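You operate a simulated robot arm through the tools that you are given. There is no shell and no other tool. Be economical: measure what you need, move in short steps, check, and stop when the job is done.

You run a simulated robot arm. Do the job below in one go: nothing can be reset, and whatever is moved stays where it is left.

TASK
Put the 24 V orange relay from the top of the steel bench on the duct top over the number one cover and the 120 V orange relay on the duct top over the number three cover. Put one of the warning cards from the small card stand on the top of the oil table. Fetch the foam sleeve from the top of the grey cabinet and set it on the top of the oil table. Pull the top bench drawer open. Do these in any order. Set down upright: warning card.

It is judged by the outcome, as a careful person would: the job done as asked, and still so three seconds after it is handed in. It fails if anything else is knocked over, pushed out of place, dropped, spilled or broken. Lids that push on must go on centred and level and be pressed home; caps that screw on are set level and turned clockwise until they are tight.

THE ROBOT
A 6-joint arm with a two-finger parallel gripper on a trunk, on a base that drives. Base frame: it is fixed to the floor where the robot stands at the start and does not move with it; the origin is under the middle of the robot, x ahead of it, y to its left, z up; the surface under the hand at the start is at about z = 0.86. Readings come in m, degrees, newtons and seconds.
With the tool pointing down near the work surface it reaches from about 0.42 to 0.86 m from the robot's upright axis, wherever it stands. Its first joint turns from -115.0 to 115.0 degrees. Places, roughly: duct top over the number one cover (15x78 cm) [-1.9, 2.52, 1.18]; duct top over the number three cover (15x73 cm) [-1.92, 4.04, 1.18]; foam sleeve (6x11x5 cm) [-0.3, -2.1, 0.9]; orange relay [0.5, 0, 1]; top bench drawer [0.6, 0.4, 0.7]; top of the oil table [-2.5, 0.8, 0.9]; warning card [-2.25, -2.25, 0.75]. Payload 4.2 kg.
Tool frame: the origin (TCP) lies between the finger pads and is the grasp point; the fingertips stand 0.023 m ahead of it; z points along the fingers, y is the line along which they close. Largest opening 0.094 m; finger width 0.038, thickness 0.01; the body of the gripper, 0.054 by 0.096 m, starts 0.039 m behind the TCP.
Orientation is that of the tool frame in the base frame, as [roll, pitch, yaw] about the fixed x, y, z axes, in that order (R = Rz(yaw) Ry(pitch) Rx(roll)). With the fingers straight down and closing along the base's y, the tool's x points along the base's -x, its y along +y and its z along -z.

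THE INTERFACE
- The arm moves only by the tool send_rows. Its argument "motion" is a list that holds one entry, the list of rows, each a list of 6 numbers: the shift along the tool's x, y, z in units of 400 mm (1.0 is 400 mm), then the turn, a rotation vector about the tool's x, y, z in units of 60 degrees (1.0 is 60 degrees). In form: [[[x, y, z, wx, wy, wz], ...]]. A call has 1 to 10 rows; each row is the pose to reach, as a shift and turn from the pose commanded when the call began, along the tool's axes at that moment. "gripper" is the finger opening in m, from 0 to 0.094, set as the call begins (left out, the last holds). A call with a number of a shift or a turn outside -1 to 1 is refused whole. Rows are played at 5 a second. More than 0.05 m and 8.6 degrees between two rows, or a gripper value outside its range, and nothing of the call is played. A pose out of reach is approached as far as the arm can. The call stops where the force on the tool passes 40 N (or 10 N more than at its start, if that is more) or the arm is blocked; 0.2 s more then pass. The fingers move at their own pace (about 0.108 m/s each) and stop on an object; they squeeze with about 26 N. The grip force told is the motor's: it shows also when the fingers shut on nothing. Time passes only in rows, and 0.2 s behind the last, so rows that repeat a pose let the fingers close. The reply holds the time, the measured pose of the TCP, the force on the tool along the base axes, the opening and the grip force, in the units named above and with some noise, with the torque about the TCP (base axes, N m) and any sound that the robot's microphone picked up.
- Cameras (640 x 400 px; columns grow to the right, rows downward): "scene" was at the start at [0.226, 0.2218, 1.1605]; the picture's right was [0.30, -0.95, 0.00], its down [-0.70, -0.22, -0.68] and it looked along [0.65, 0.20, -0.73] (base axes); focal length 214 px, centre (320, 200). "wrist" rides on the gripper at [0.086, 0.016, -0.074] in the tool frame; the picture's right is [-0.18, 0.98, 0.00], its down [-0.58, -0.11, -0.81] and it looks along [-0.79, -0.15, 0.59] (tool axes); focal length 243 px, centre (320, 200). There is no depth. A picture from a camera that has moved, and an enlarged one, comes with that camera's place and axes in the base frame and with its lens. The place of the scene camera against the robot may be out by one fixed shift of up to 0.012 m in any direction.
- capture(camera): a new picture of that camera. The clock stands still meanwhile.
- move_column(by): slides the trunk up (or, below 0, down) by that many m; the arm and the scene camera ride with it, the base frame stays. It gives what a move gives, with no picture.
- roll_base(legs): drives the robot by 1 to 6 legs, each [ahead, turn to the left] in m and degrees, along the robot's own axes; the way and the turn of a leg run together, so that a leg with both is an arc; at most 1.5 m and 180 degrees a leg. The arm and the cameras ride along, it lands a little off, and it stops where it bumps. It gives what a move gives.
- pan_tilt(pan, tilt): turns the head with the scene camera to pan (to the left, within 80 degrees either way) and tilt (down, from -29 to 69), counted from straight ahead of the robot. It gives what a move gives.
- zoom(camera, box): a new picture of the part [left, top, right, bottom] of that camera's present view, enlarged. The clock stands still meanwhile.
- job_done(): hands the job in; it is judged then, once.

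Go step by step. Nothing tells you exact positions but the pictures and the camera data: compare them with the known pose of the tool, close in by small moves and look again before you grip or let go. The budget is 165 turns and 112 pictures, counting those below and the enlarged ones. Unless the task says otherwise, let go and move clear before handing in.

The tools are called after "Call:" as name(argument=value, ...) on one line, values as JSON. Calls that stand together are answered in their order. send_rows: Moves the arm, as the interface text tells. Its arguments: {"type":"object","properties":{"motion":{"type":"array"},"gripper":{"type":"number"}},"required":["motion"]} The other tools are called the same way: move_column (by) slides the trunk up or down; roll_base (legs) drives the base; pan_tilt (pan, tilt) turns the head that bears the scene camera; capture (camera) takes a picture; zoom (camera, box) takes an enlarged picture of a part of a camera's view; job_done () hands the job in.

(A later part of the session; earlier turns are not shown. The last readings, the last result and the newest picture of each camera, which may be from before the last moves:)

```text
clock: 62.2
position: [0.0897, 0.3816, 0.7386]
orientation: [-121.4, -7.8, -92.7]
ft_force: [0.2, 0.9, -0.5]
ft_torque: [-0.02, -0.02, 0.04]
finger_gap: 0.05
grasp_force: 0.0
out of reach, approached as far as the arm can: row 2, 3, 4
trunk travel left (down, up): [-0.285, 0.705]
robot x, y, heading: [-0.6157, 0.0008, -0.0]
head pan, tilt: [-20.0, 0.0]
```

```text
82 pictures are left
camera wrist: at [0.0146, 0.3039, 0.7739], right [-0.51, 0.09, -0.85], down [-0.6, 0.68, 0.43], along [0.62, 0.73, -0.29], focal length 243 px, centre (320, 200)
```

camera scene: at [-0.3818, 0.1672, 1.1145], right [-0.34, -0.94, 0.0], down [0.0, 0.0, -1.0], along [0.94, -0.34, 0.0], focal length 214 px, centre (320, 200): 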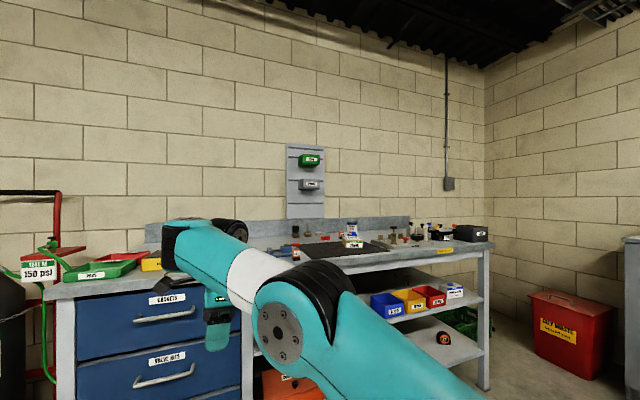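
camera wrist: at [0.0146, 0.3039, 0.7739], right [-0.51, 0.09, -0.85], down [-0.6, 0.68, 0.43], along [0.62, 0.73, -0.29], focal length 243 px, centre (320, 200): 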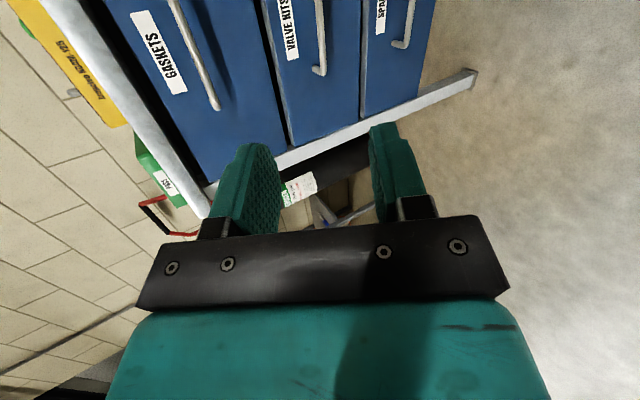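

The hand is in front of the handle (bar at z≈0.742, y≈0.39), 31° down. I'll raise slightly and drive forward most of the way, then look.

Call:
move_column(by=0.011)

Call:
roll_base(legs=[[0.23, 0]])

Call:
capture(camera="wrist")

Call:
pan_tilt(pan=20, tilt=25)

Call:
capture(camera="scene")

```text
clock: 62.8
position: [0.09, 0.3822, 0.7487]
orientation: [-121.6, -7.8, -92.7]
ft_force: [-0.3, -0.3, 0.3]
ft_torque: [0.02, -0.02, 0.01]
finger_gap: 0.0503
grasp_force: 0.0
trunk travel left (down, up): [-0.296, 0.694]
robot x, y, heading: [-0.6146, 0.0008, 0.1]
head pan, tilt: [-20.0, 0.0]
```

```text
clock: 64.5
position: [0.3198, 0.3841, 0.7491]
orientation: [-121.6, -7.8, -92.7]
ft_force: [0.2, 0.6, 0.3]
ft_torque: [0.0, -0.01, 0.01]
finger_gap: 0.0499
grasp_force: 0.1
trunk travel left (down, up): [-0.296, 0.694]
robot x, y, heading: [-0.3858, -0.0004, 0.0]
head pan, tilt: [-20.0, 0.0]
```

```text
81 pictures are left
camera wrist: at [0.2435, 0.3046, 0.7852], right [-0.51, 0.09, -0.85], down [-0.6, 0.67, 0.43], along [0.62, 0.73, -0.29], focal length 243 px, centre (320, 200)
```

wrist: 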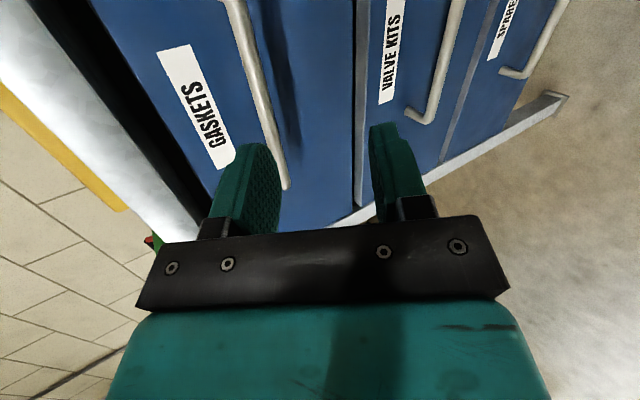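

```text
clock: 65.6
position: [0.3196, 0.3818, 0.7487]
orientation: [-121.6, -7.7, -92.7]
ft_force: [0.4, 0.7, -0.4]
ft_torque: [-0.01, 0.03, -0.02]
finger_gap: 0.0501
grasp_force: 0.0
trunk travel left (down, up): [-0.296, 0.694]
robot x, y, heading: [-0.3861, -0.0012, 0.2]
head pan, tilt: [20.0, 25.0]
```

```text
80 pictures are left
camera scene: at [-0.151, 0.2301, 0.9652], right [0.34, -0.94, 0.0], down [-0.4, -0.14, -0.91], along [0.85, 0.31, -0.42], focal length 214 px, centre (320, 200)
```

scene: 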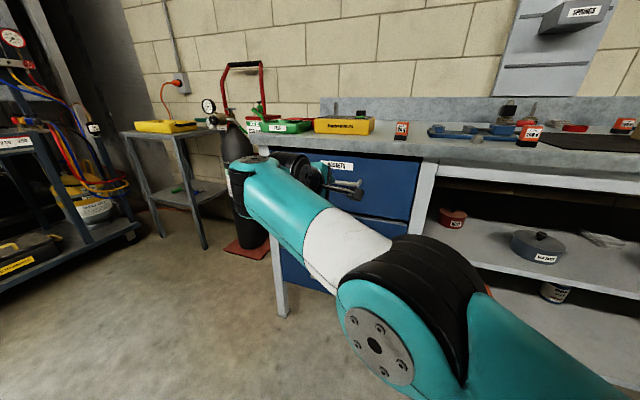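

Triangulating gives the bar at x≈0.412, z≈0.740. Driving the last 8 cm.

Call:
roll_base(legs=[[0.081, 0]])

Call:
capture(camera="wrist")

```text
clock: 66.7
position: [0.403, 0.3825, 0.7494]
orientation: [-121.6, -7.8, -92.7]
ft_force: [-0.6, 0.1, 0.5]
ft_torque: [-0.03, 0.02, 0.0]
finger_gap: 0.0502
grasp_force: 0.0
trunk travel left (down, up): [-0.296, 0.694]
robot x, y, heading: [-0.3029, -0.0018, 0.3]
head pan, tilt: [20.0, 25.0]
```

```text
79 pictures are left
camera wrist: at [0.3262, 0.3045, 0.7851], right [-0.51, 0.09, -0.85], down [-0.6, 0.68, 0.43], along [0.62, 0.73, -0.29], focal length 243 px, centre (320, 200)
```

wrist: 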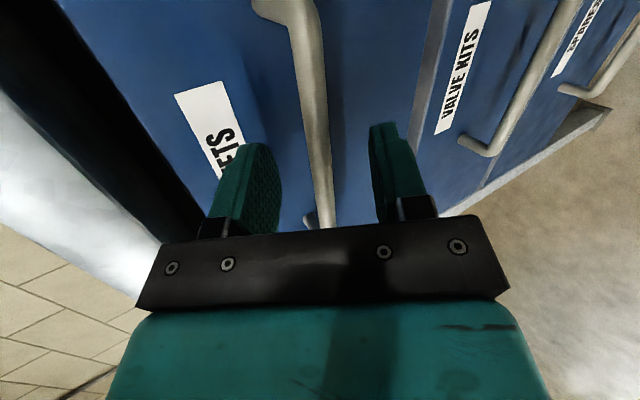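

The bar is between the fingers. Close on it.

Call:
send_rows(motion=[[[0, 0, 0, 0, 0, 0], [0, 0, 0, 0, 0, 0], [0, 0, 0, 0, 0, 0]]], gripper=0)

Call:
capture(camera="wrist")

```text
clock: 67.5
position: [0.4023, 0.3843, 0.749]
orientation: [-121.6, -7.7, -92.6]
ft_force: [-0.3, 2.1, -1.0]
ft_torque: [1.76, 0.01, -0.78]
finger_gap: 0.0146
grasp_force: 45.0
trunk travel left (down, up): [-0.296, 0.694]
robot x, y, heading: [-0.3048, 0.0001, 0.1]
head pan, tilt: [20.0, 25.0]
```

```text
78 pictures are left
camera wrist: at [0.326, 0.3046, 0.7851], right [-0.51, 0.09, -0.85], down [-0.6, 0.67, 0.43], along [0.62, 0.73, -0.29], focal length 243 px, centre (320, 200)
```

wrist: 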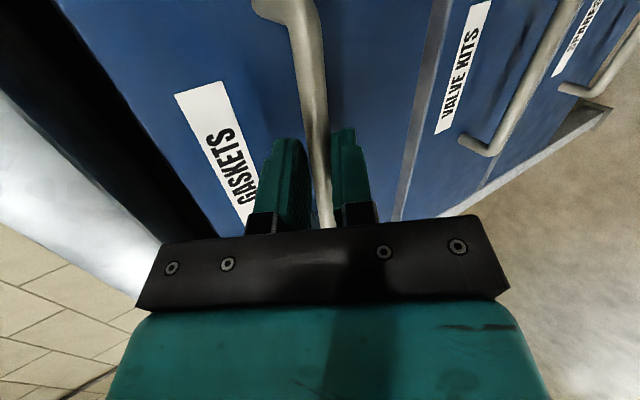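

The handle is gripped. Pull back with the base.

Call:
roll_base(legs=[[-0.13, 0], [-0.12, 0]])

Call:
capture(camera="wrist")

Call:
capture(camera="scene")

```text
clock: 69.6
position: [0.1534, 0.3819, 0.7486]
orientation: [-121.7, -7.8, -92.8]
ft_force: [1.1, -2.3, 0.2]
ft_torque: [1.29, -0.07, -1.33]
finger_gap: 0.0148
grasp_force: 44.6
trunk travel left (down, up): [-0.296, 0.694]
robot x, y, heading: [-0.5545, -0.0011, -0.0]
head pan, tilt: [20.0, 25.0]
```

```text
77 pictures are left
camera wrist: at [0.0768, 0.3034, 0.7852], right [-0.51, 0.09, -0.85], down [-0.6, 0.68, 0.43], along [0.62, 0.73, -0.29], focal length 243 px, centre (320, 200)
```

wrist: 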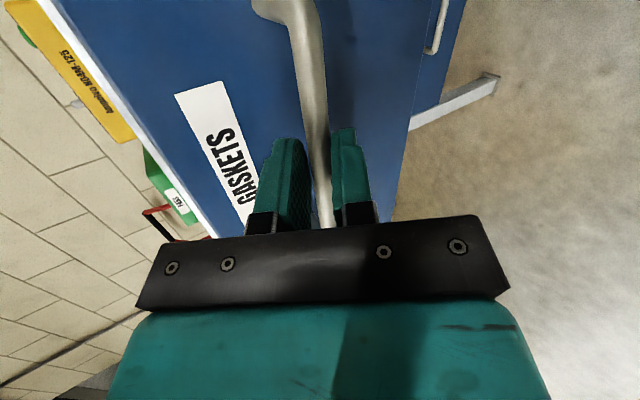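

```text
76 pictures are left
camera scene: at [-0.3179, 0.2297, 0.9652], right [0.34, -0.94, 0.0], down [-0.4, -0.14, -0.91], along [0.85, 0.31, -0.42], focal length 214 px, centre (320, 200)
```

scene: 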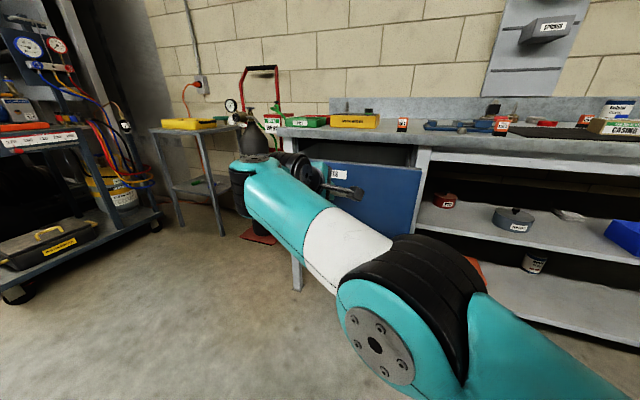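

The drawer is open 25 cm. Release and back away.

Call:
send_rows(motion=[[[0, 0, 0, 0, 0, 0], [0, 0, 0, 0, 0, 0]]], gripper=0.05)

Call:
roll_base(legs=[[-0.2, 0]])

Call:
capture(camera="wrist")

```text
clock: 70.2
position: [0.1527, 0.3817, 0.7489]
orientation: [-121.6, -7.8, -92.8]
ft_force: [0.9, -0.4, 0.9]
ft_torque: [0.02, 0.01, 0.01]
finger_gap: 0.0498
grasp_force: 0.1
trunk travel left (down, up): [-0.296, 0.694]
robot x, y, heading: [-0.5561, -0.0006, 0.0]
head pan, tilt: [20.0, 25.0]
```

```text
clock: 71.8
position: [-0.0472, 0.3825, 0.7486]
orientation: [-121.7, -7.8, -92.8]
ft_force: [0.2, -0.2, 0.8]
ft_torque: [-0.01, -0.03, 0.01]
finger_gap: 0.05
grasp_force: 0.1
trunk travel left (down, up): [-0.296, 0.694]
robot x, y, heading: [-0.7531, 0.0001, 0.3]
head pan, tilt: [20.0, 25.0]
```

```text
75 pictures are left
camera wrist: at [-0.124, 0.3041, 0.7851], right [-0.51, 0.09, -0.85], down [-0.6, 0.68, 0.43], along [0.62, 0.73, -0.29], focal length 243 px, centre (320, 200)
```

wrist: 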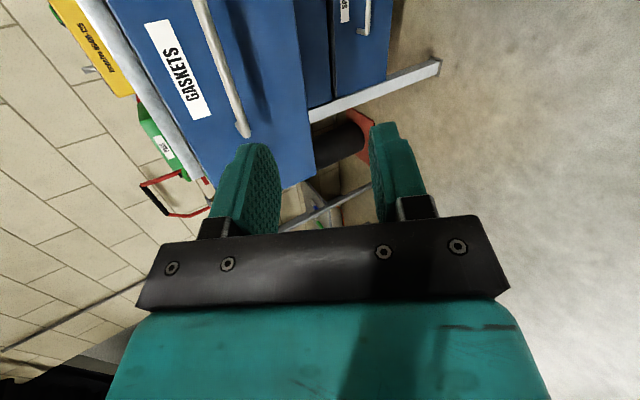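

The drawer stays open. Now I restore the arm: trunk up, tool straight down, original yaw.

Call:
move_column(by=0.23)

Call:
send_rows(motion=[[[0, 0, 0, -0.125, 0, 0], [0, 0, 0, -0.25, 0, 0], [0, 0, 0, -0.375, 0, 0], [0, 0, 0, -0.5, 0, 0], [0, 0, 0, -0.625, 0, 0], [0, 0, 0, -0.75, 0, 0], [0, 0, 0, -0.875, 0, 0], [0, 0, 0, -0.98, 0, 0], [0, 0, 0, -0.98, 0, 0]]])

Call:
send_rows(motion=[[[0, 0, 0, 0, 0.05, 0.125], [0, 0, 0, 0, 0.1, 0.25], [0, 0, 0, 0, 0.1, 0.375], [0, 0, 0, 0, 0.1, 0.5], [0, 0, 0, 0, 0.1, 0.625], [0, 0, 0, 0, 0.1, 0.75], [0, 0, 0, 0, 0.1, 0.875], [0, 0, 0, 0, 0.1, 0.98]]])

Call:
capture(camera="scene")

```text
clock: 74.2
position: [-0.0479, 0.3833, 0.9797]
orientation: [-121.6, -7.8, -92.7]
ft_force: [0.4, -0.6, 0.0]
ft_torque: [-0.01, -0.02, 0.04]
finger_gap: 0.05
grasp_force: 0.1
trunk travel left (down, up): [-0.526, 0.464]
robot x, y, heading: [-0.7567, 0.001, 0.5]
head pan, tilt: [20.0, 25.0]
```

```text
clock: 76.2
position: [-0.0925, 0.3246, 0.9749]
orientation: [179.6, -7.5, -92.9]
ft_force: [-3.6, 0.9, 6.5]
ft_torque: [-0.02, -0.25, 0.03]
finger_gap: 0.0499
grasp_force: 0.0
out of reach, approached as far as the arm can: row 1, 2, 3, 4, 5, 6, 7, 8, 9
trunk travel left (down, up): [-0.526, 0.464]
robot x, y, heading: [-0.7519, 0.0005, -0.0]
head pan, tilt: [20.0, 25.0]
```

```text
clock: 76.6
position: [-0.0935, 0.3213, 0.9677]
orientation: [-179.4, -9.8, -97.0]
ft_force: [19.6, -1.8, -19.9]
ft_torque: [1.74, 1.44, 1.48]
finger_gap: 0.0499
grasp_force: 0.1
out of reach, approached as far as the arm can: row 1, 2
trunk travel left (down, up): [-0.526, 0.464]
robot x, y, heading: [-0.7556, 0.001, 0.2]
head pan, tilt: [20.0, 25.0]
stopped in row 2: the force on the tool passed its limit at 141 N (the readings are from after the stop); the commanded pose is now the measured one
```

```text
74 pictures are left
camera scene: at [-0.5186, 0.2296, 1.1951], right [0.34, -0.94, 0.0], down [-0.4, -0.15, -0.91], along [0.85, 0.31, -0.42], focal length 214 px, centre (320, 200)
```

scene: 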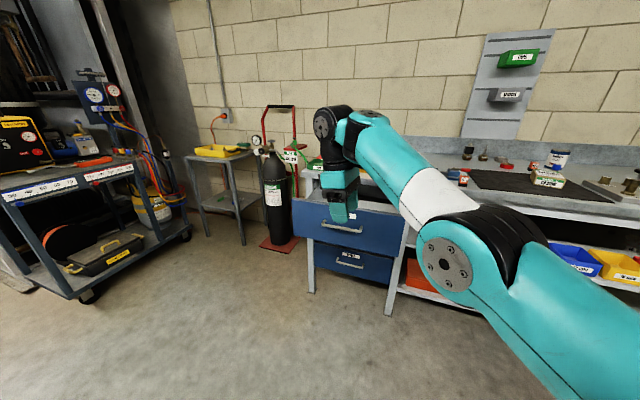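

The tool met something during that turn, most likely the camera bracket against the forearm. I'll move the hand outward and up first, then look.

Call:
send_rows(motion=[[[0, -0.04, -0.1, 0, 0, 0], [0, -0.08, -0.2, 0, 0, 0], [0.08, -0.12, -0.28, 0, 0, 0], [0.16, -0.16, -0.36, 0, 0, 0], [0.25, -0.2, -0.4, 0, 0, 0], [0.25, -0.2, -0.4, 0, 0, 0]]])

Call:
capture(camera="scene")

```text
clock: 76.9
position: [-0.0952, 0.3225, 0.9704]
orientation: [-179.2, -9.6, -97.1]
ft_force: [9.2, -2.6, -8.1]
ft_torque: [0.82, 0.85, 0.86]
finger_gap: 0.0504
grasp_force: 0.1
out of reach, approached as far as the arm can: row 1
trunk travel left (down, up): [-0.526, 0.464]
robot x, y, heading: [-0.7548, -0.0013, -0.0]
head pan, tilt: [20.0, 25.0]
stopped in row 1: the force on the tool passed its limit at 64 N (the readings are from after the stop); the commanded pose is now the measured one
```

```text
73 pictures are left
camera scene: at [-0.5185, 0.2297, 1.1951], right [0.34, -0.94, 0.0], down [-0.4, -0.15, -0.91], along [0.85, 0.31, -0.42], focal length 214 px, centre (320, 200)
```

scene: 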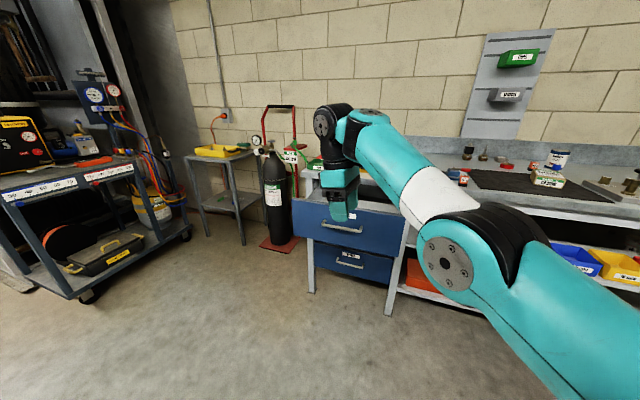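

Call:
send_rows(motion=[[[0, 0, 0, 0, -0.04, -0.07], [0, 0, 0, 0.06, -0.04, -0.07], [0, 0, 0, 0.16, -0.04, -0.07], [0, 0, 0, 0.26, -0.04, -0.07], [0, 0, 0, 0.36, -0.04, -0.07]]])

Call:
capture(camera="wrist")

```text
clock: 78.0
position: [-0.0944, 0.3226, 0.9704]
orientation: [-163.4, -7.3, -92.1]
ft_force: [2.4, 4.6, -8.4]
ft_torque: [0.19, -0.28, -0.11]
finger_gap: 0.05
grasp_force: 0.1
trunk travel left (down, up): [-0.526, 0.464]
robot x, y, heading: [-0.7537, -0.0008, 0.3]
head pan, tilt: [20.0, 25.0]
stopped in row 5: the force on the tool passed its limit at 84 N (the readings are from after the stop); the commanded pose is now the measured one
```

```text
72 pictures are left
camera wrist: at [-0.1344, 0.2482, 1.0473], right [-0.94, 0.18, -0.3], down [-0.1, 0.68, 0.72], along [0.34, 0.71, -0.62], focal length 243 px, centre (320, 200)
```

wrist: 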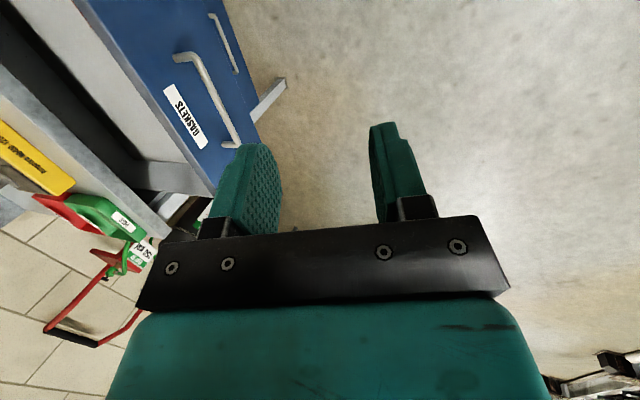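

Call:
send_rows(motion=[[[-0.05, 0, 0, 0, 0, 0], [-0.1, 0, 0.03, 0, 0, 0], [-0.15, 0, 0.08, 0, 0, 0], [-0.2, 0, 0.12, 0, 0, 0]]])

Call:
capture(camera="scene")

```text
clock: 78.2
position: [-0.0935, 0.3277, 0.9709]
orientation: [-163.5, -6.6, -92.4]
ft_force: [3.8, 1.4, -5.4]
ft_torque: [0.31, 0.11, 0.28]
finger_gap: 0.0499
grasp_force: 0.0
out of reach, approached as far as the arm can: row 1
trunk travel left (down, up): [-0.526, 0.464]
robot x, y, heading: [-0.7529, -0.0013, 0.2]
head pan, tilt: [20.0, 25.0]
stopped in row 1: the force on the tool passed its limit at 86 N (the readings are from after the stop); the commanded pose is now the measured one
```

```text
71 pictures are left
camera scene: at [-0.5186, 0.2296, 1.1952], right [0.34, -0.94, 0.0], down [-0.4, -0.15, -0.91], along [0.85, 0.31, -0.42], focal length 214 px, centre (320, 200)
```

scene: 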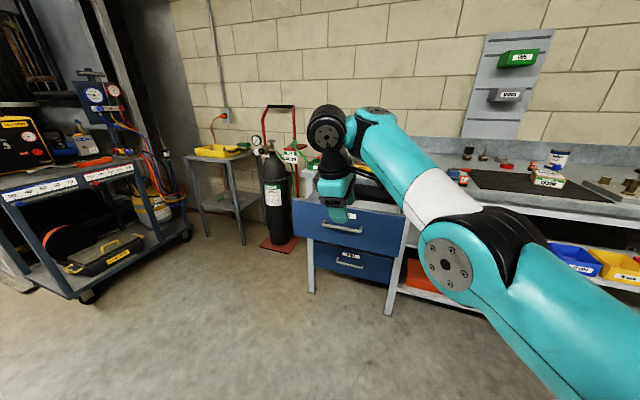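

Call:
send_rows(motion=[[[0, 0, -0.05, 0, 0, 0], [0, 0, -0.1, 0, 0, 0], [0, 0, -0.2, 0, 0, 0]]])

Call:
zoom(camera="scene", box=[280, 90, 440, 230])

```text
clock: 78.6
position: [-0.096, 0.3303, 0.9781]
orientation: [-163.6, -6.1, -92.7]
ft_force: [7.7, 1.9, -10.3]
ft_torque: [0.58, 0.12, 0.43]
finger_gap: 0.0499
grasp_force: 0.1
trunk travel left (down, up): [-0.526, 0.464]
robot x, y, heading: [-0.7542, -0.0003, 0.5]
head pan, tilt: [20.0, 25.0]
stopped in row 1: the force on the tool passed its limit at 54 N (the readings are from after the stop); the commanded pose is now the measured one
```

```text
2.86 times, centred on (360, 160) of scene
camera zoom: at [-0.5186, 0.2296, 1.1951], right [0.34, -0.94, 0.0], down [-0.4, -0.15, -0.91], along [0.85, 0.31, -0.42], focal length 613 px, centre (206, 314)
```

zoom: 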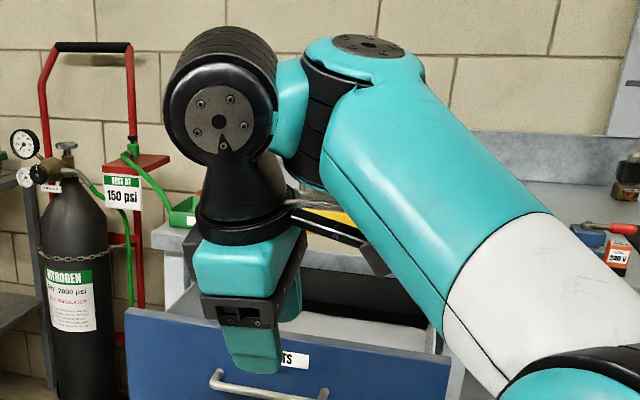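

The camera bracket is jammed on the far side of the forearm. I'll turn the hand about its axis so the bracket swings away.

Call:
send_rows(motion=[[[0, 0, 0, 0, 0, -0.1], [0, 0, 0, 0, 0, -0.2], [0, 0, 0, 0, 0, -0.3], [0, 0, 0, 0, 0, -0.4], [0, 0, 0, 0, 0, -0.5]]])

Call:
zoom(camera="scene", box=[280, 90, 440, 230])

```text
clock: 79.8
position: [-0.0957, 0.3309, 0.9778]
orientation: [-168.7, -13.5, -63.2]
ft_force: [0.4, -0.5, 0.6]
ft_torque: [0.01, -0.01, 0.02]
finger_gap: 0.0499
grasp_force: 0.1
trunk travel left (down, up): [-0.526, 0.464]
robot x, y, heading: [-0.7542, 0.0041, 0.1]
head pan, tilt: [20.0, 25.0]
```

```text
2.86 times, centred on (360, 160) of scene
camera zoom: at [-0.5186, 0.2296, 1.1951], right [0.34, -0.94, 0.0], down [-0.4, -0.15, -0.91], along [0.85, 0.31, -0.42], focal length 613 px, centre (206, 314)
```

zoom: 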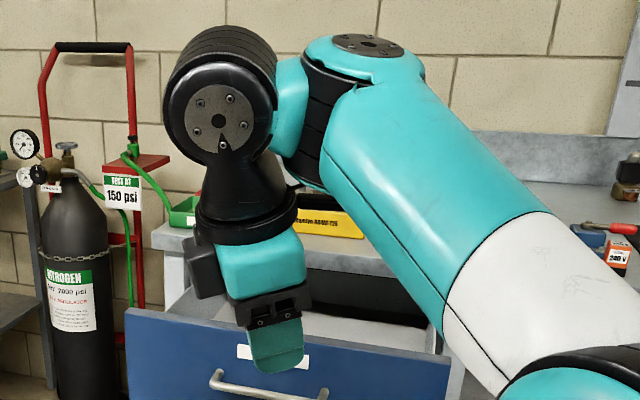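

Free now. Make the tool vertical and lift a bit.

Call:
send_rows(motion=[[[0, 0, -0.05, -0.06, -0.075, 0], [0, 0, -0.1, -0.12, -0.15, 0], [0, 0, -0.15, -0.185, -0.227, 0], [0, 0, -0.15, -0.185, -0.227, 0]]])

Call:
capture(camera="scene")

```text
clock: 80.8
position: [-0.1126, 0.3362, 1.036]
orientation: [-180.0, 0.0, -61.8]
ft_force: [-0.5, -0.1, -0.5]
ft_torque: [0.01, 0.0, 0.03]
finger_gap: 0.05
grasp_force: 0.1
trunk travel left (down, up): [-0.526, 0.464]
robot x, y, heading: [-0.7531, -0.0023, 0.1]
head pan, tilt: [20.0, 25.0]
```

```text
68 pictures are left
camera scene: at [-0.5186, 0.2296, 1.1951], right [0.34, -0.94, 0.0], down [-0.4, -0.15, -0.91], along [0.85, 0.31, -0.42], focal length 214 px, centre (320, 200)
```

scene: 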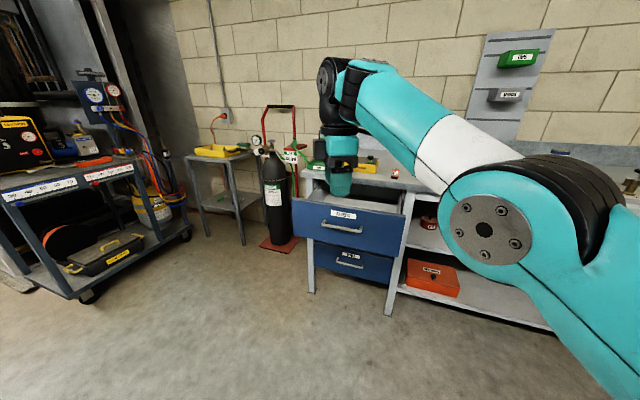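

Call:
send_rows(motion=[[[0.09, 0.008, 0.037, 0, 0, 0], [0.18, 0.016, 0.074, 0, 0, 0], [0.27, 0.024, 0.11, 0, 0, 0], [0.347, 0.03, 0.1475, 0, 0, 0]]])

Call:
send_rows(motion=[[[0, 0, 0, 0, 0, 0.125], [0, 0, 0, 0, 0, 0.25], [0, 0, 0, 0, 0, 0.375], [0, 0, 0, 0, 0, 0.5], [0, 0, 0, 0, 0, 0.625], [0, 0, 0, 0, 0, 0.75], [0, 0, 0, 0, 0, 0.875], [0, 0, 0, 0, 0, 1.0]]])

```text
clock: 81.8
position: [-0.0575, 0.2085, 0.977]
orientation: [-179.9, 0.0, -61.8]
ft_force: [0.0, -0.1, -0.4]
ft_torque: [-0.05, -0.02, 0.01]
finger_gap: 0.0499
grasp_force: 0.2
trunk travel left (down, up): [-0.526, 0.464]
robot x, y, heading: [-0.7546, -0.0031, 0.3]
head pan, tilt: [20.0, 25.0]
```

```text
clock: 83.6
position: [-0.0586, 0.2097, 0.9778]
orientation: [-180.0, -0.1, -122.0]
ft_force: [-0.2, 0.5, -1.2]
ft_torque: [0.0, -0.01, 0.01]
finger_gap: 0.0501
grasp_force: 0.1
trunk travel left (down, up): [-0.526, 0.464]
robot x, y, heading: [-0.7543, 0.0011, 0.0]
head pan, tilt: [20.0, 25.0]
```

Good, free motion. Finish the turn to the original yaw, pulling in a bit.

Call:
send_rows(motion=[[[0, 0, 0, 0, 0, 0.125], [0, 0, 0, 0, 0, 0.25], [0, 0, 0, 0, 0, 0.375], [0, 0, 0, 0, 0, 0.5], [0, 0, 0, 0, 0, 0.625], [0, 0, 0, 0, 0, 0.75], [0, 0, 0, 0, 0, 0.875], [0, 0, 0, 0, 0, 0.967]]])

Call:
roll_base(legs=[[0, -20], [0.2, 20]])

Call:
pan_tilt(pan=15, tilt=35)

Call:
capture(camera="scene")

```text
clock: 85.4
position: [-0.0574, 0.2092, 0.9778]
orientation: [179.9, 0.0, -180.0]
ft_force: [-0.3, 0.7, -0.1]
ft_torque: [-0.04, 0.01, 0.04]
finger_gap: 0.0501
grasp_force: 0.0
trunk travel left (down, up): [-0.526, 0.464]
robot x, y, heading: [-0.7541, -0.0035, 0.3]
head pan, tilt: [20.0, 25.0]
```

```text
clock: 88.1
position: [0.1405, 0.1757, 0.9774]
orientation: [180.0, 0.0, -179.7]
ft_force: [0.0, -0.8, -0.3]
ft_torque: [0.02, 0.0, -0.01]
finger_gap: 0.0502
grasp_force: 0.0
trunk travel left (down, up): [-0.526, 0.464]
robot x, y, heading: [-0.5577, -0.035, 0.3]
head pan, tilt: [20.0, 25.0]
```

```text
clock: 88.8
position: [0.1409, 0.175, 0.9768]
orientation: [180.0, 0.0, -179.8]
ft_force: [0.1, -0.2, 0.5]
ft_torque: [-0.01, -0.01, 0.01]
finger_gap: 0.0498
grasp_force: 0.0
trunk travel left (down, up): [-0.526, 0.464]
robot x, y, heading: [-0.5556, -0.0329, 0.1]
head pan, tilt: [15.0, 35.0]
```

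```text
67 pictures are left
camera scene: at [-0.3225, 0.1868, 1.1794], right [0.26, -0.97, 0.0], down [-0.55, -0.15, -0.82], along [0.79, 0.21, -0.57], focal length 214 px, centre (320, 200)
```

scene: 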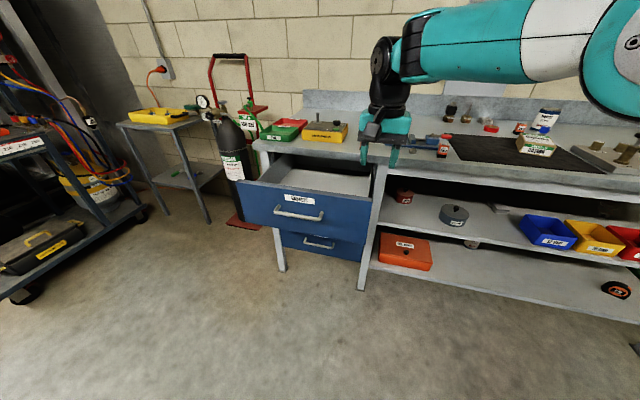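

Arm restored and drawer open. I'll drive ahead so the hand comes over the bench near the 24 V relay, staying behind the open drawer.

Call:
roll_base(legs=[[0.33, 0]])

Call:
capture(camera="wrist")

```text
clock: 91.0
position: [0.4743, 0.1727, 0.9774]
orientation: [180.0, 0.0, 179.9]
ft_force: [0.7, 0.3, 0.2]
ft_torque: [0.01, -0.04, -0.04]
finger_gap: 0.05
grasp_force: 0.0
trunk travel left (down, up): [-0.526, 0.464]
robot x, y, heading: [-0.2206, -0.0371, 0.1]
head pan, tilt: [15.0, 35.0]
```

```text
66 pictures are left
camera wrist: at [0.3875, 0.1892, 1.0512], right [0.19, 0.98, 0.0], down [0.58, -0.11, 0.81], along [0.79, -0.15, -0.59], focal length 243 px, centre (320, 200)
```

wrist: 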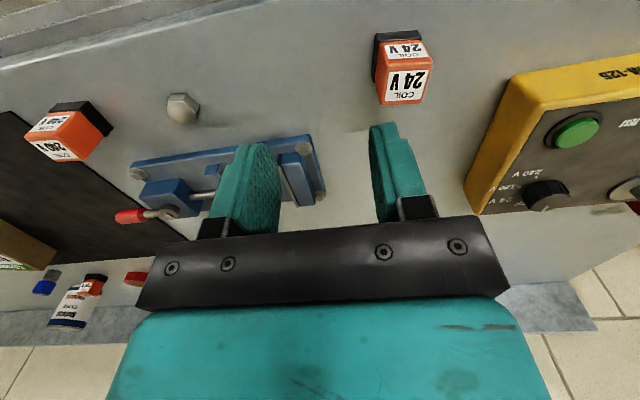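

The relay now sits at about [0.478, 0.230]. I'll go over it and down, gripping a bit lower this time.

Call:
send_rows(motion=[[[-0.005, 0.075, 0, 0, 0, 0], [-0.01, 0.145, 0, 0, 0, 0], [-0.01, 0.145, 0.1, 0, 0, 0], [-0.01, 0.145, 0.15, 0, 0, 0], [-0.01, 0.145, 0.15, 0, 0, 0]]], gripper=0.06)

Call:
capture(camera="wrist")

```text
clock: 92.2
position: [0.4791, 0.2309, 0.9167]
orientation: [179.9, 0.1, 179.9]
ft_force: [-0.5, 0.2, -0.6]
ft_torque: [-0.02, 0.03, -0.01]
finger_gap: 0.0601
grasp_force: 0.2
trunk travel left (down, up): [-0.526, 0.464]
robot x, y, heading: [-0.2236, -0.036, -0.1]
head pan, tilt: [15.0, 35.0]
```

```text
65 pictures are left
camera wrist: at [0.3912, 0.2473, 0.9906], right [0.19, 0.98, 0.0], down [0.58, -0.11, 0.81], along [0.79, -0.15, -0.59], focal length 243 px, centre (320, 200)
```

wrist: 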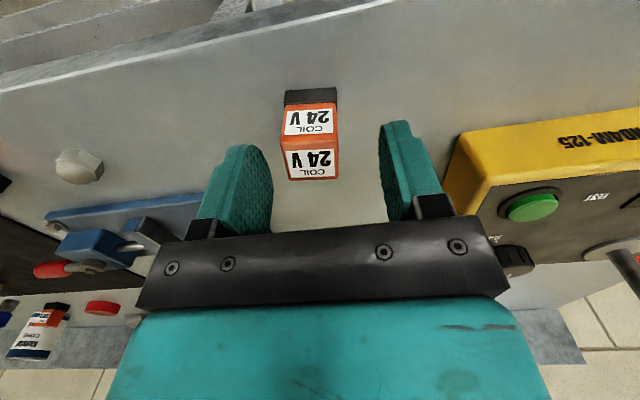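

Call:
send_rows(motion=[[[0.003, -0.007, 0.04, 0, 0, 0], [0.003, -0.007, 0.078, 0, 0, 0], [0.003, -0.007, 0.078, 0, 0, 0]]])

Call:
send_rows(motion=[[[0, 0, 0, 0, 0, 0], [0, 0, 0, 0, 0, 0], [0, 0, 0, 0, 0, 0], [0, 0, -0.01, 0, 0, 0], [0, 0, -0.02, 0, 0, 0], [0, 0, -0.03, 0, 0, 0], [0, 0, -0.04, 0, 0, 0], [0, 0, -0.05, 0, 0, 0]]], gripper=0.0)

Call:
capture(camera="wrist")

```text
clock: 93.0
position: [0.4773, 0.2274, 0.886]
orientation: [180.0, 0.0, 180.0]
ft_force: [-0.3, 0.2, 0.3]
ft_torque: [0.03, -0.01, 0.01]
finger_gap: 0.0598
grasp_force: 0.0
trunk travel left (down, up): [-0.526, 0.464]
robot x, y, heading: [-0.2217, -0.0338, -0.3]
head pan, tilt: [15.0, 35.0]
```

```text
clock: 94.8
position: [0.4772, 0.2283, 0.9069]
orientation: [-180.0, 0.0, 179.9]
ft_force: [-0.5, 0.0, 0.3]
ft_torque: [0.02, -0.02, -0.01]
finger_gap: 0.0283
grasp_force: 26.3
trunk travel left (down, up): [-0.526, 0.464]
robot x, y, heading: [-0.2247, -0.0361, -0.1]
head pan, tilt: [15.0, 35.0]
```

```text
64 pictures are left
camera wrist: at [0.3905, 0.2446, 0.9799], right [0.19, 0.98, 0.0], down [0.58, -0.11, 0.81], along [0.79, -0.15, -0.59], focal length 243 px, centre (320, 200)
```

wrist: 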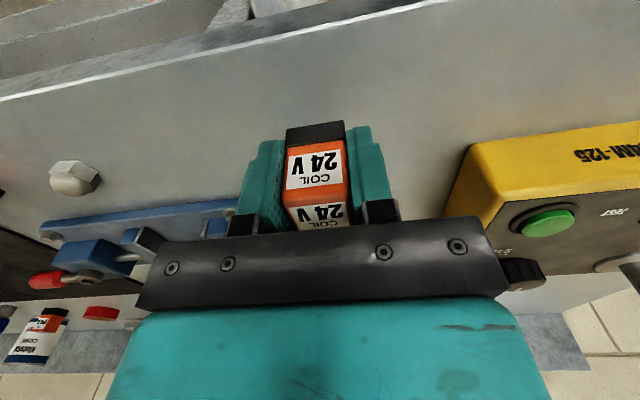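

It lifts this time. Continue lifting slowly and check the gap.

Call:
send_rows(motion=[[[0, 0, -0.04, 0, 0, 0], [0, 0, -0.08, 0, 0, 0], [0, 0, -0.12, 0, 0, 0], [0, 0, -0.16, 0, 0, 0], [0, 0, -0.2, 0, 0, 0], [0, 0, -0.24, 0, 0, 0], [0, 0, -0.28, 0, 0, 0], [0, 0, -0.32, 0, 0, 0]]])

Call:
capture(camera="wrist")

```text
clock: 96.6
position: [0.4776, 0.2269, 1.0342]
orientation: [179.9, 0.0, 179.9]
ft_force: [0.2, 0.6, -0.3]
ft_torque: [0.0, 0.0, 0.01]
finger_gap: 0.0278
grasp_force: 25.3
trunk travel left (down, up): [-0.526, 0.464]
robot x, y, heading: [-0.2223, -0.0341, -0.2]
head pan, tilt: [15.0, 35.0]
```

```text
63 pictures are left
camera wrist: at [0.3901, 0.2435, 1.1081], right [0.19, 0.98, 0.0], down [0.58, -0.11, 0.81], along [0.79, -0.15, -0.59], focal length 243 px, centre (320, 200)
```

wrist: 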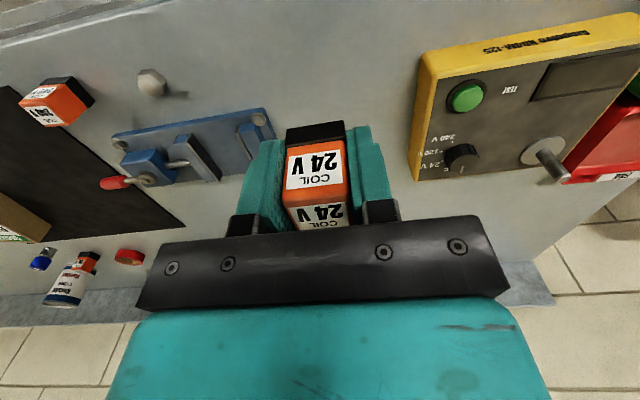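

The relay is held firmly. Raise the trunk, back out and turn toward the duct side.

Call:
move_column(by=0.3)

Call:
roll_base(legs=[[-0.6, 0], [0, 90]])

Call:
pan_tilt(pan=0, tilt=20)

Call:
capture(camera="scene")

Call:
pan_tilt(pan=60, tilt=15)

Call:
capture(camera="scene")

```text
clock: 99.6
position: [0.4762, 0.2272, 1.3342]
orientation: [-180.0, 0.0, 179.9]
ft_force: [-1.1, 0.5, -0.3]
ft_torque: [0.01, 0.01, 0.05]
finger_gap: 0.0281
grasp_force: 26.4
trunk travel left (down, up): [-0.826, 0.164]
robot x, y, heading: [-0.2264, -0.0317, -0.1]
head pan, tilt: [15.0, 35.0]
```

```text
clock: 106.8
position: [-1.0918, 0.6628, 1.3341]
orientation: [180.0, 0.0, -89.4]
ft_force: [-0.2, 0.8, -1.6]
ft_torque: [0.0, -0.01, 0.01]
finger_gap: 0.0282
grasp_force: 25.7
trunk travel left (down, up): [-0.826, 0.164]
robot x, y, heading: [-0.8208, -0.0377, 90.7]
head pan, tilt: [15.0, 35.0]
```

```text
clock: 107.6
position: [-1.0917, 0.6645, 1.3339]
orientation: [180.0, 0.0, -89.3]
ft_force: [0.4, 0.6, -0.4]
ft_torque: [-0.01, 0.03, 0.03]
finger_gap: 0.0279
grasp_force: 25.9
trunk travel left (down, up): [-0.826, 0.164]
robot x, y, heading: [-0.8226, -0.033, 90.7]
head pan, tilt: [0.0, 20.0]
```

```text
62 pictures are left
camera scene: at [-1.0217, 0.2128, 1.5032], right [1.0, 0.01, 0.0], down [0.0, -0.34, -0.94], along [-0.01, 0.94, -0.34], focal length 214 px, centre (320, 200)
```

scene: 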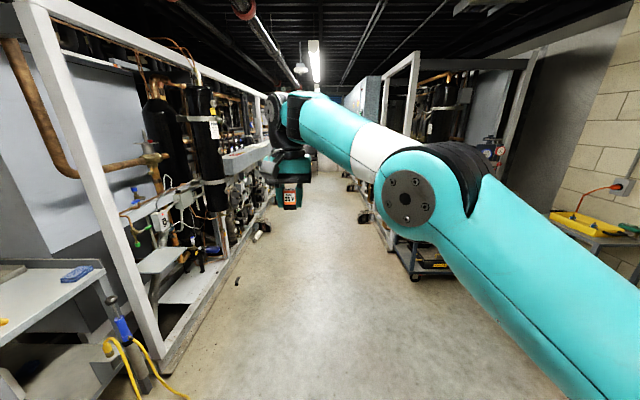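

```text
clock: 108.9
position: [-1.0932, 0.6635, 1.3338]
orientation: [179.9, 0.0, -89.4]
ft_force: [1.3, 0.3, -0.4]
ft_torque: [0.0, 0.01, 0.01]
finger_gap: 0.028
grasp_force: 25.9
trunk travel left (down, up): [-0.826, 0.164]
robot x, y, heading: [-0.8222, -0.035, 90.7]
head pan, tilt: [60.0, 15.0]
```

```text
61 pictures are left
camera scene: at [-1.102, 0.1656, 1.5114], right [0.49, 0.87, 0.0], down [0.23, -0.13, -0.97], along [-0.84, 0.47, -0.26], focal length 214 px, centre (320, 200)
```

scene: 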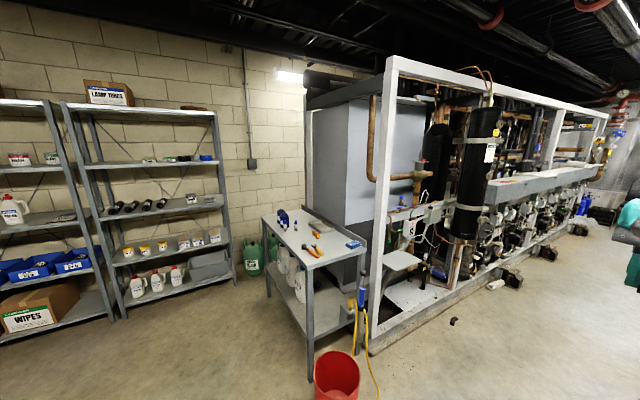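

The duct is the long grey box on the left rack at x≈-1.9. Drive down the aisle to y≈2.72 and turn to face it.

Call:
roll_base(legs=[[1.4, -0.7], [1.36, 0], [0, 90]])

Call:
pan_tilt(pan=10, tilt=25)

Call:
capture(camera="scene")

```text
clock: 124.4
position: [-1.5196, 3.048, 1.4087]
orientation: [175.8, 5.4, -48.9]
ft_force: [-0.2, 1.0, -1.0]
ft_torque: [-0.05, -0.05, -0.01]
finger_gap: 0.028
grasp_force: 26.1
trunk travel left (down, up): [-0.826, 0.164]
robot x, y, heading: [-0.8418, 2.7119, 136.5]
head pan, tilt: [60.0, 15.0]
stopped in leg 3: the robot was blocked; the commanded pose is now the measured one
```

```text
clock: 125.5
position: [-1.5211, 3.045, 1.4064]
orientation: [176.1, 5.1, -48.7]
ft_force: [-0.1, -0.3, -0.9]
ft_torque: [0.03, 0.01, -0.01]
finger_gap: 0.0281
grasp_force: 25.6
trunk travel left (down, up): [-0.826, 0.164]
robot x, y, heading: [-0.843, 2.7052, 136.6]
head pan, tilt: [10.0, 25.0]
```

```text
60 pictures are left
camera scene: at [-1.2094, 2.6876, 1.4922], right [0.55, 0.84, 0.04], down [0.38, -0.21, -0.9], along [-0.74, 0.51, -0.43], focal length 214 px, centre (320, 200)
```

scene: 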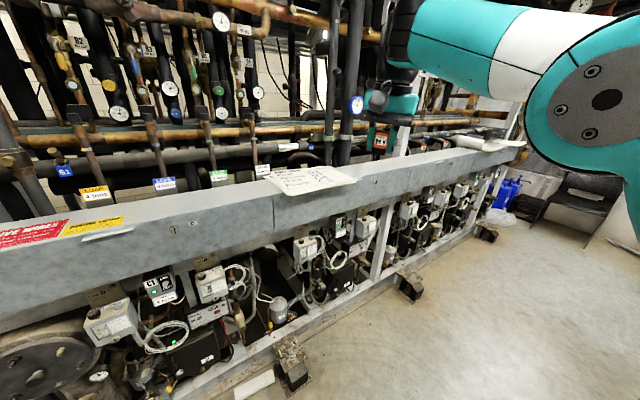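

The turn was blocked and the robot is slightly tilted. I need to see what it touches.

Call:
pan_tilt(pan=75, tilt=50)

Call:
capture(camera="scene")

Call:
pan_tilt(pan=-75, tilt=50)

Call:
capture(camera="scene")

Call:
pan_tilt(pan=0, tilt=65)

Call:
capture(camera="scene")

```text
clock: 126.9
position: [-1.519, 3.0464, 1.4054]
orientation: [176.0, 5.2, -48.7]
ft_force: [-0.1, -0.6, -1.4]
ft_torque: [0.0, 0.01, 0.0]
finger_gap: 0.0279
grasp_force: 25.7
trunk travel left (down, up): [-0.826, 0.164]
robot x, y, heading: [-0.8438, 2.7065, 136.5]
head pan, tilt: [75.0, 50.0]
```

```text
59 pictures are left
camera scene: at [-1.1966, 2.5995, 1.4531], right [-0.52, 0.85, 0.01], down [0.67, 0.42, -0.61], along [-0.52, -0.32, -0.79], focal length 214 px, centre (320, 200)
```

scene: 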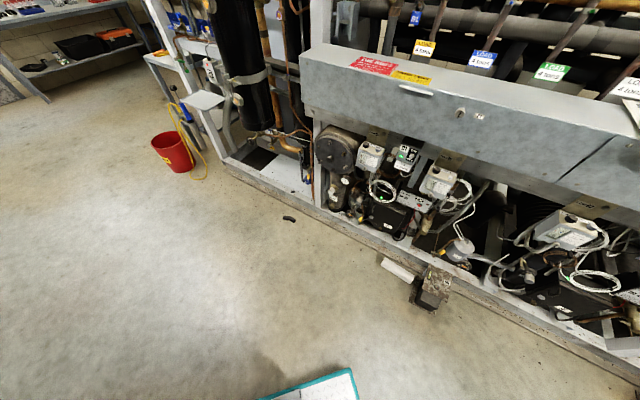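

```text
clock: 129.3
position: [-1.5192, 3.0483, 1.4039]
orientation: [175.8, 5.2, -48.9]
ft_force: [0.7, 0.1, -0.2]
ft_torque: [0.02, 0.03, 0.01]
finger_gap: 0.028
grasp_force: 26.1
trunk travel left (down, up): [-0.826, 0.164]
robot x, y, heading: [-0.8441, 2.7086, 136.5]
head pan, tilt: [-75.0, 50.0]
```

```text
58 pictures are left
camera scene: at [-1.0932, 2.7072, 1.4585], right [0.88, -0.47, 0.01], down [-0.35, -0.66, -0.67], along [0.33, 0.58, -0.74], focal length 214 px, centre (320, 200)
```

scene: 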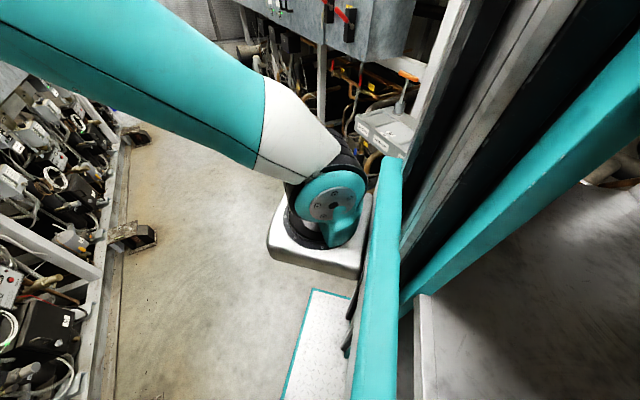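

```text
clock: 130.7
position: [-1.5173, 3.0485, 1.4036]
orientation: [175.7, 5.2, -48.7]
ft_force: [0.7, -0.2, -1.0]
ft_torque: [0.0, -0.01, -0.01]
finger_gap: 0.028
grasp_force: 26.2
trunk travel left (down, up): [-0.826, 0.164]
robot x, y, heading: [-0.8421, 2.7108, 136.8]
head pan, tilt: [0.0, 65.0]
```

```text
57 pictures are left
camera scene: at [-1.1729, 2.682, 1.4377], right [0.69, 0.73, 0.04], down [0.67, -0.61, -0.42], along [-0.28, 0.31, -0.91], focal length 214 px, centre (320, 200)
```

scene: 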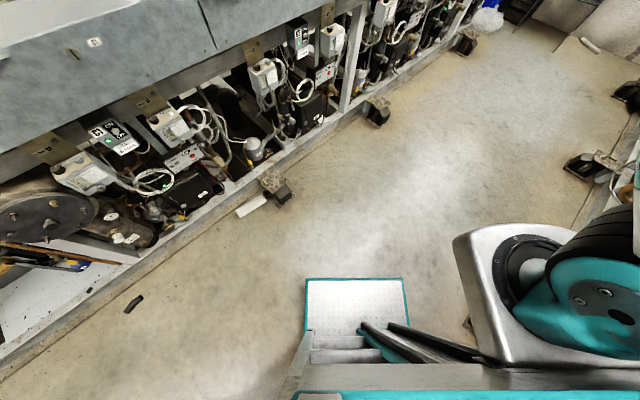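

The robot's right/rear side is against the right rack. I'll turn back, and check it stands level again.

Call:
roll_base(legs=[[0, -30]])

```text
clock: 131.5
position: [-1.4658, 3.1136, 1.4327]
orientation: [171.7, 4.8, -55.1]
ft_force: [-0.4, 0.7, 0.2]
ft_torque: [-0.05, 0.0, -0.02]
finger_gap: 0.0281
grasp_force: 26.5
trunk travel left (down, up): [-0.826, 0.164]
robot x, y, heading: [-0.8492, 2.7079, 136.2]
head pan, tilt: [0.0, 65.0]
stopped in leg 1: the robot was blocked; the commanded pose is now the measured one
```

Still jammed in turning. I'll try rolling straight ahead a little, away from the right rack.

Call:
roll_base(legs=[[0.08, 0]])

```text
clock: 132.2
position: [-1.4263, 3.1711, 1.441]
orientation: [168.4, 4.2, -54.7]
ft_force: [0.5, 1.3, 0.0]
ft_torque: [-0.07, 0.0, 0.02]
finger_gap: 0.0281
grasp_force: 25.8
trunk travel left (down, up): [-0.826, 0.164]
robot x, y, heading: [-0.8518, 2.7146, 136.3]
head pan, tilt: [0.0, 65.0]
stopped in leg 1: the robot was blocked; the commanded pose is now the measured one
```

Call:
pan_tilt(pan=-80, tilt=25)

Call:
capture(camera="scene")

Call:
pan_tilt(pan=80, tilt=20)

Call:
capture(camera="scene")

```text
clock: 133.7
position: [-1.4305, 3.1626, 1.4407]
orientation: [168.5, 4.2, -54.2]
ft_force: [0.6, 0.0, -0.4]
ft_torque: [-0.02, -0.02, 0.03]
finger_gap: 0.0279
grasp_force: 25.9
trunk travel left (down, up): [-0.826, 0.164]
robot x, y, heading: [-0.8522, 2.7158, 136.6]
head pan, tilt: [-80.0, 25.0]
```

```text
56 pictures are left
camera scene: at [-1.0735, 2.7325, 1.4961], right [0.83, -0.55, 0.0], down [-0.22, -0.34, -0.92], along [0.51, 0.76, -0.4], focal length 214 px, centre (320, 200)
```

scene: 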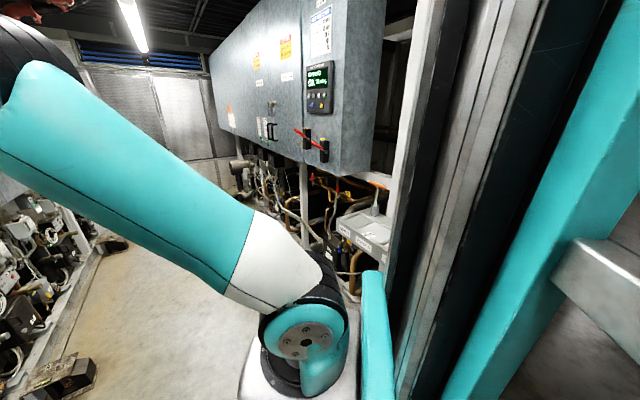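

```text
clock: 136.2
position: [-1.4311, 3.1619, 1.4393]
orientation: [168.6, 4.3, -54.1]
ft_force: [0.3, 0.4, -1.0]
ft_torque: [-0.03, 0.01, 0.02]
finger_gap: 0.0281
grasp_force: 25.8
trunk travel left (down, up): [-0.826, 0.164]
robot x, y, heading: [-0.8537, 2.7157, 136.3]
head pan, tilt: [80.0, 20.0]
```

```text
55 pictures are left
camera scene: at [-1.1981, 2.6014, 1.5003], right [-0.59, 0.8, 0.0], down [0.29, 0.22, -0.93], along [-0.75, -0.55, -0.36], focal length 214 px, centre (320, 200)
```

scene: 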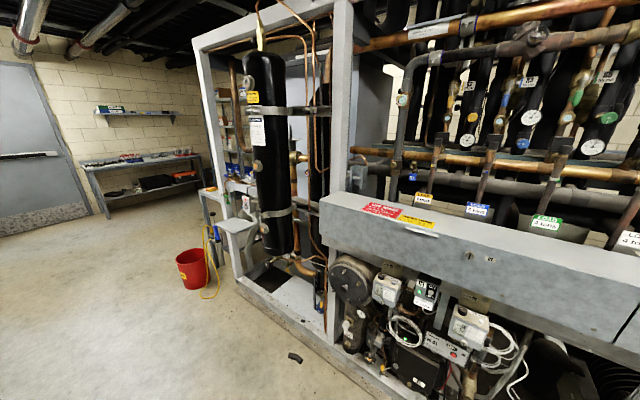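

The head is level, so it is the arm that got pushed. Let me look at the hand and wrist.

Call:
pan_tilt(pan=-10, tilt=-5)

Call:
capture(camera="scene")

Call:
capture(camera="wrist")

```text
clock: 137.8
position: [-1.4301, 3.1637, 1.4397]
orientation: [168.5, 4.3, -54.3]
ft_force: [0.5, -0.2, -0.1]
ft_torque: [0.01, 0.03, -0.03]
finger_gap: 0.0282
grasp_force: 26.1
trunk travel left (down, up): [-0.826, 0.164]
robot x, y, heading: [-0.8524, 2.7096, 136.5]
head pan, tilt: [-10.0, -5.0]
```

```text
54 pictures are left
camera scene: at [-1.1755, 2.7269, 1.5426], right [0.8, 0.6, 0.02], down [-0.04, 0.08, -1.0], along [-0.59, 0.8, 0.09], focal length 214 px, centre (320, 200)
```

scene: 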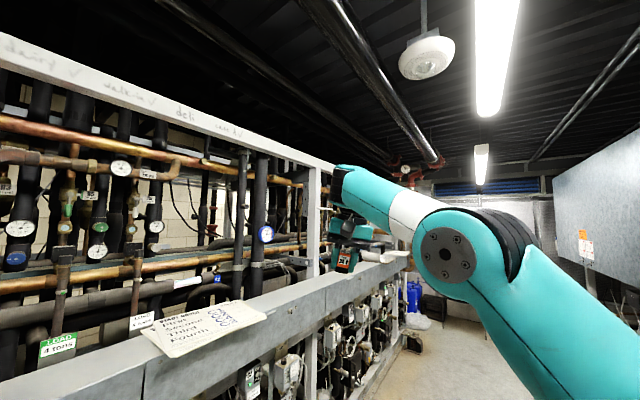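

```text
53 pictures are left
camera wrist: at [-1.3781, 3.0876, 1.5084], right [-0.88, -0.43, 0.21], down [-0.09, 0.58, 0.81], along [-0.47, 0.69, -0.55], focal length 243 px, centre (320, 200)
```

wrist: 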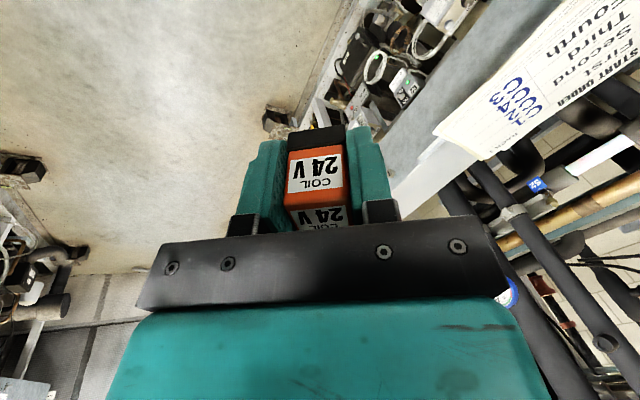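

The hand itself is clear; the arm joints were pushed off their pose. I'll command the arm back to its nominal carrying pose relative to the robot.

Call:
send_rows(motion=[[[0.031, 0.069, 0.057, 0.03, 0.015, -0.028], [0.062, 0.138, 0.114, 0.06, 0.029, -0.056], [0.093, 0.207, 0.17, 0.09, 0.044, -0.084], [0.124, 0.276, 0.227, 0.12, 0.059, -0.111], [0.155, 0.346, 0.284, 0.15, 0.073, -0.139], [0.186, 0.415, 0.341, 0.18, 0.088, -0.167], [0.186, 0.415, 0.341, 0.18, 0.088, -0.167]]])

```text
clock: 138.3
position: [-1.4263, 3.1693, 1.4255]
orientation: [169.0, 3.6, -53.2]
ft_force: [0.4, 1.0, -0.4]
ft_torque: [-0.08, 0.04, 0.02]
finger_gap: 0.0281
grasp_force: 25.7
trunk travel left (down, up): [-0.826, 0.164]
robot x, y, heading: [-0.8558, 2.7133, 136.4]
head pan, tilt: [-10.0, -5.0]
stopped in row 2: the arm was blocked; the commanded pose is now the measured one
```

Call:
pan_tilt(pan=-45, tilt=40)

Call:
capture(camera="scene")

```text
clock: 139.4
position: [-1.4324, 3.1573, 1.4253]
orientation: [169.2, 3.6, -52.6]
ft_force: [0.3, -0.2, -0.9]
ft_torque: [-0.03, -0.02, 0.02]
finger_gap: 0.0283
grasp_force: 26.1
trunk travel left (down, up): [-0.826, 0.164]
robot x, y, heading: [-0.8546, 2.7129, 136.6]
head pan, tilt: [-45.0, 40.0]
```

```text
52 pictures are left
camera scene: at [-1.1242, 2.7433, 1.4721], right [1.0, 0.03, 0.01], down [0.03, -0.63, -0.77], along [-0.01, 0.77, -0.63], focal length 214 px, centre (320, 200)
```

scene: 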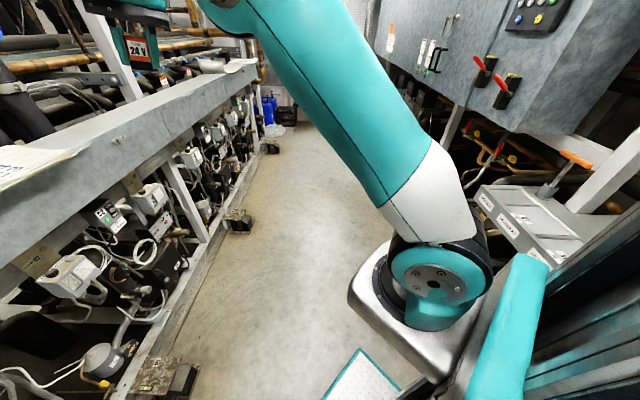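

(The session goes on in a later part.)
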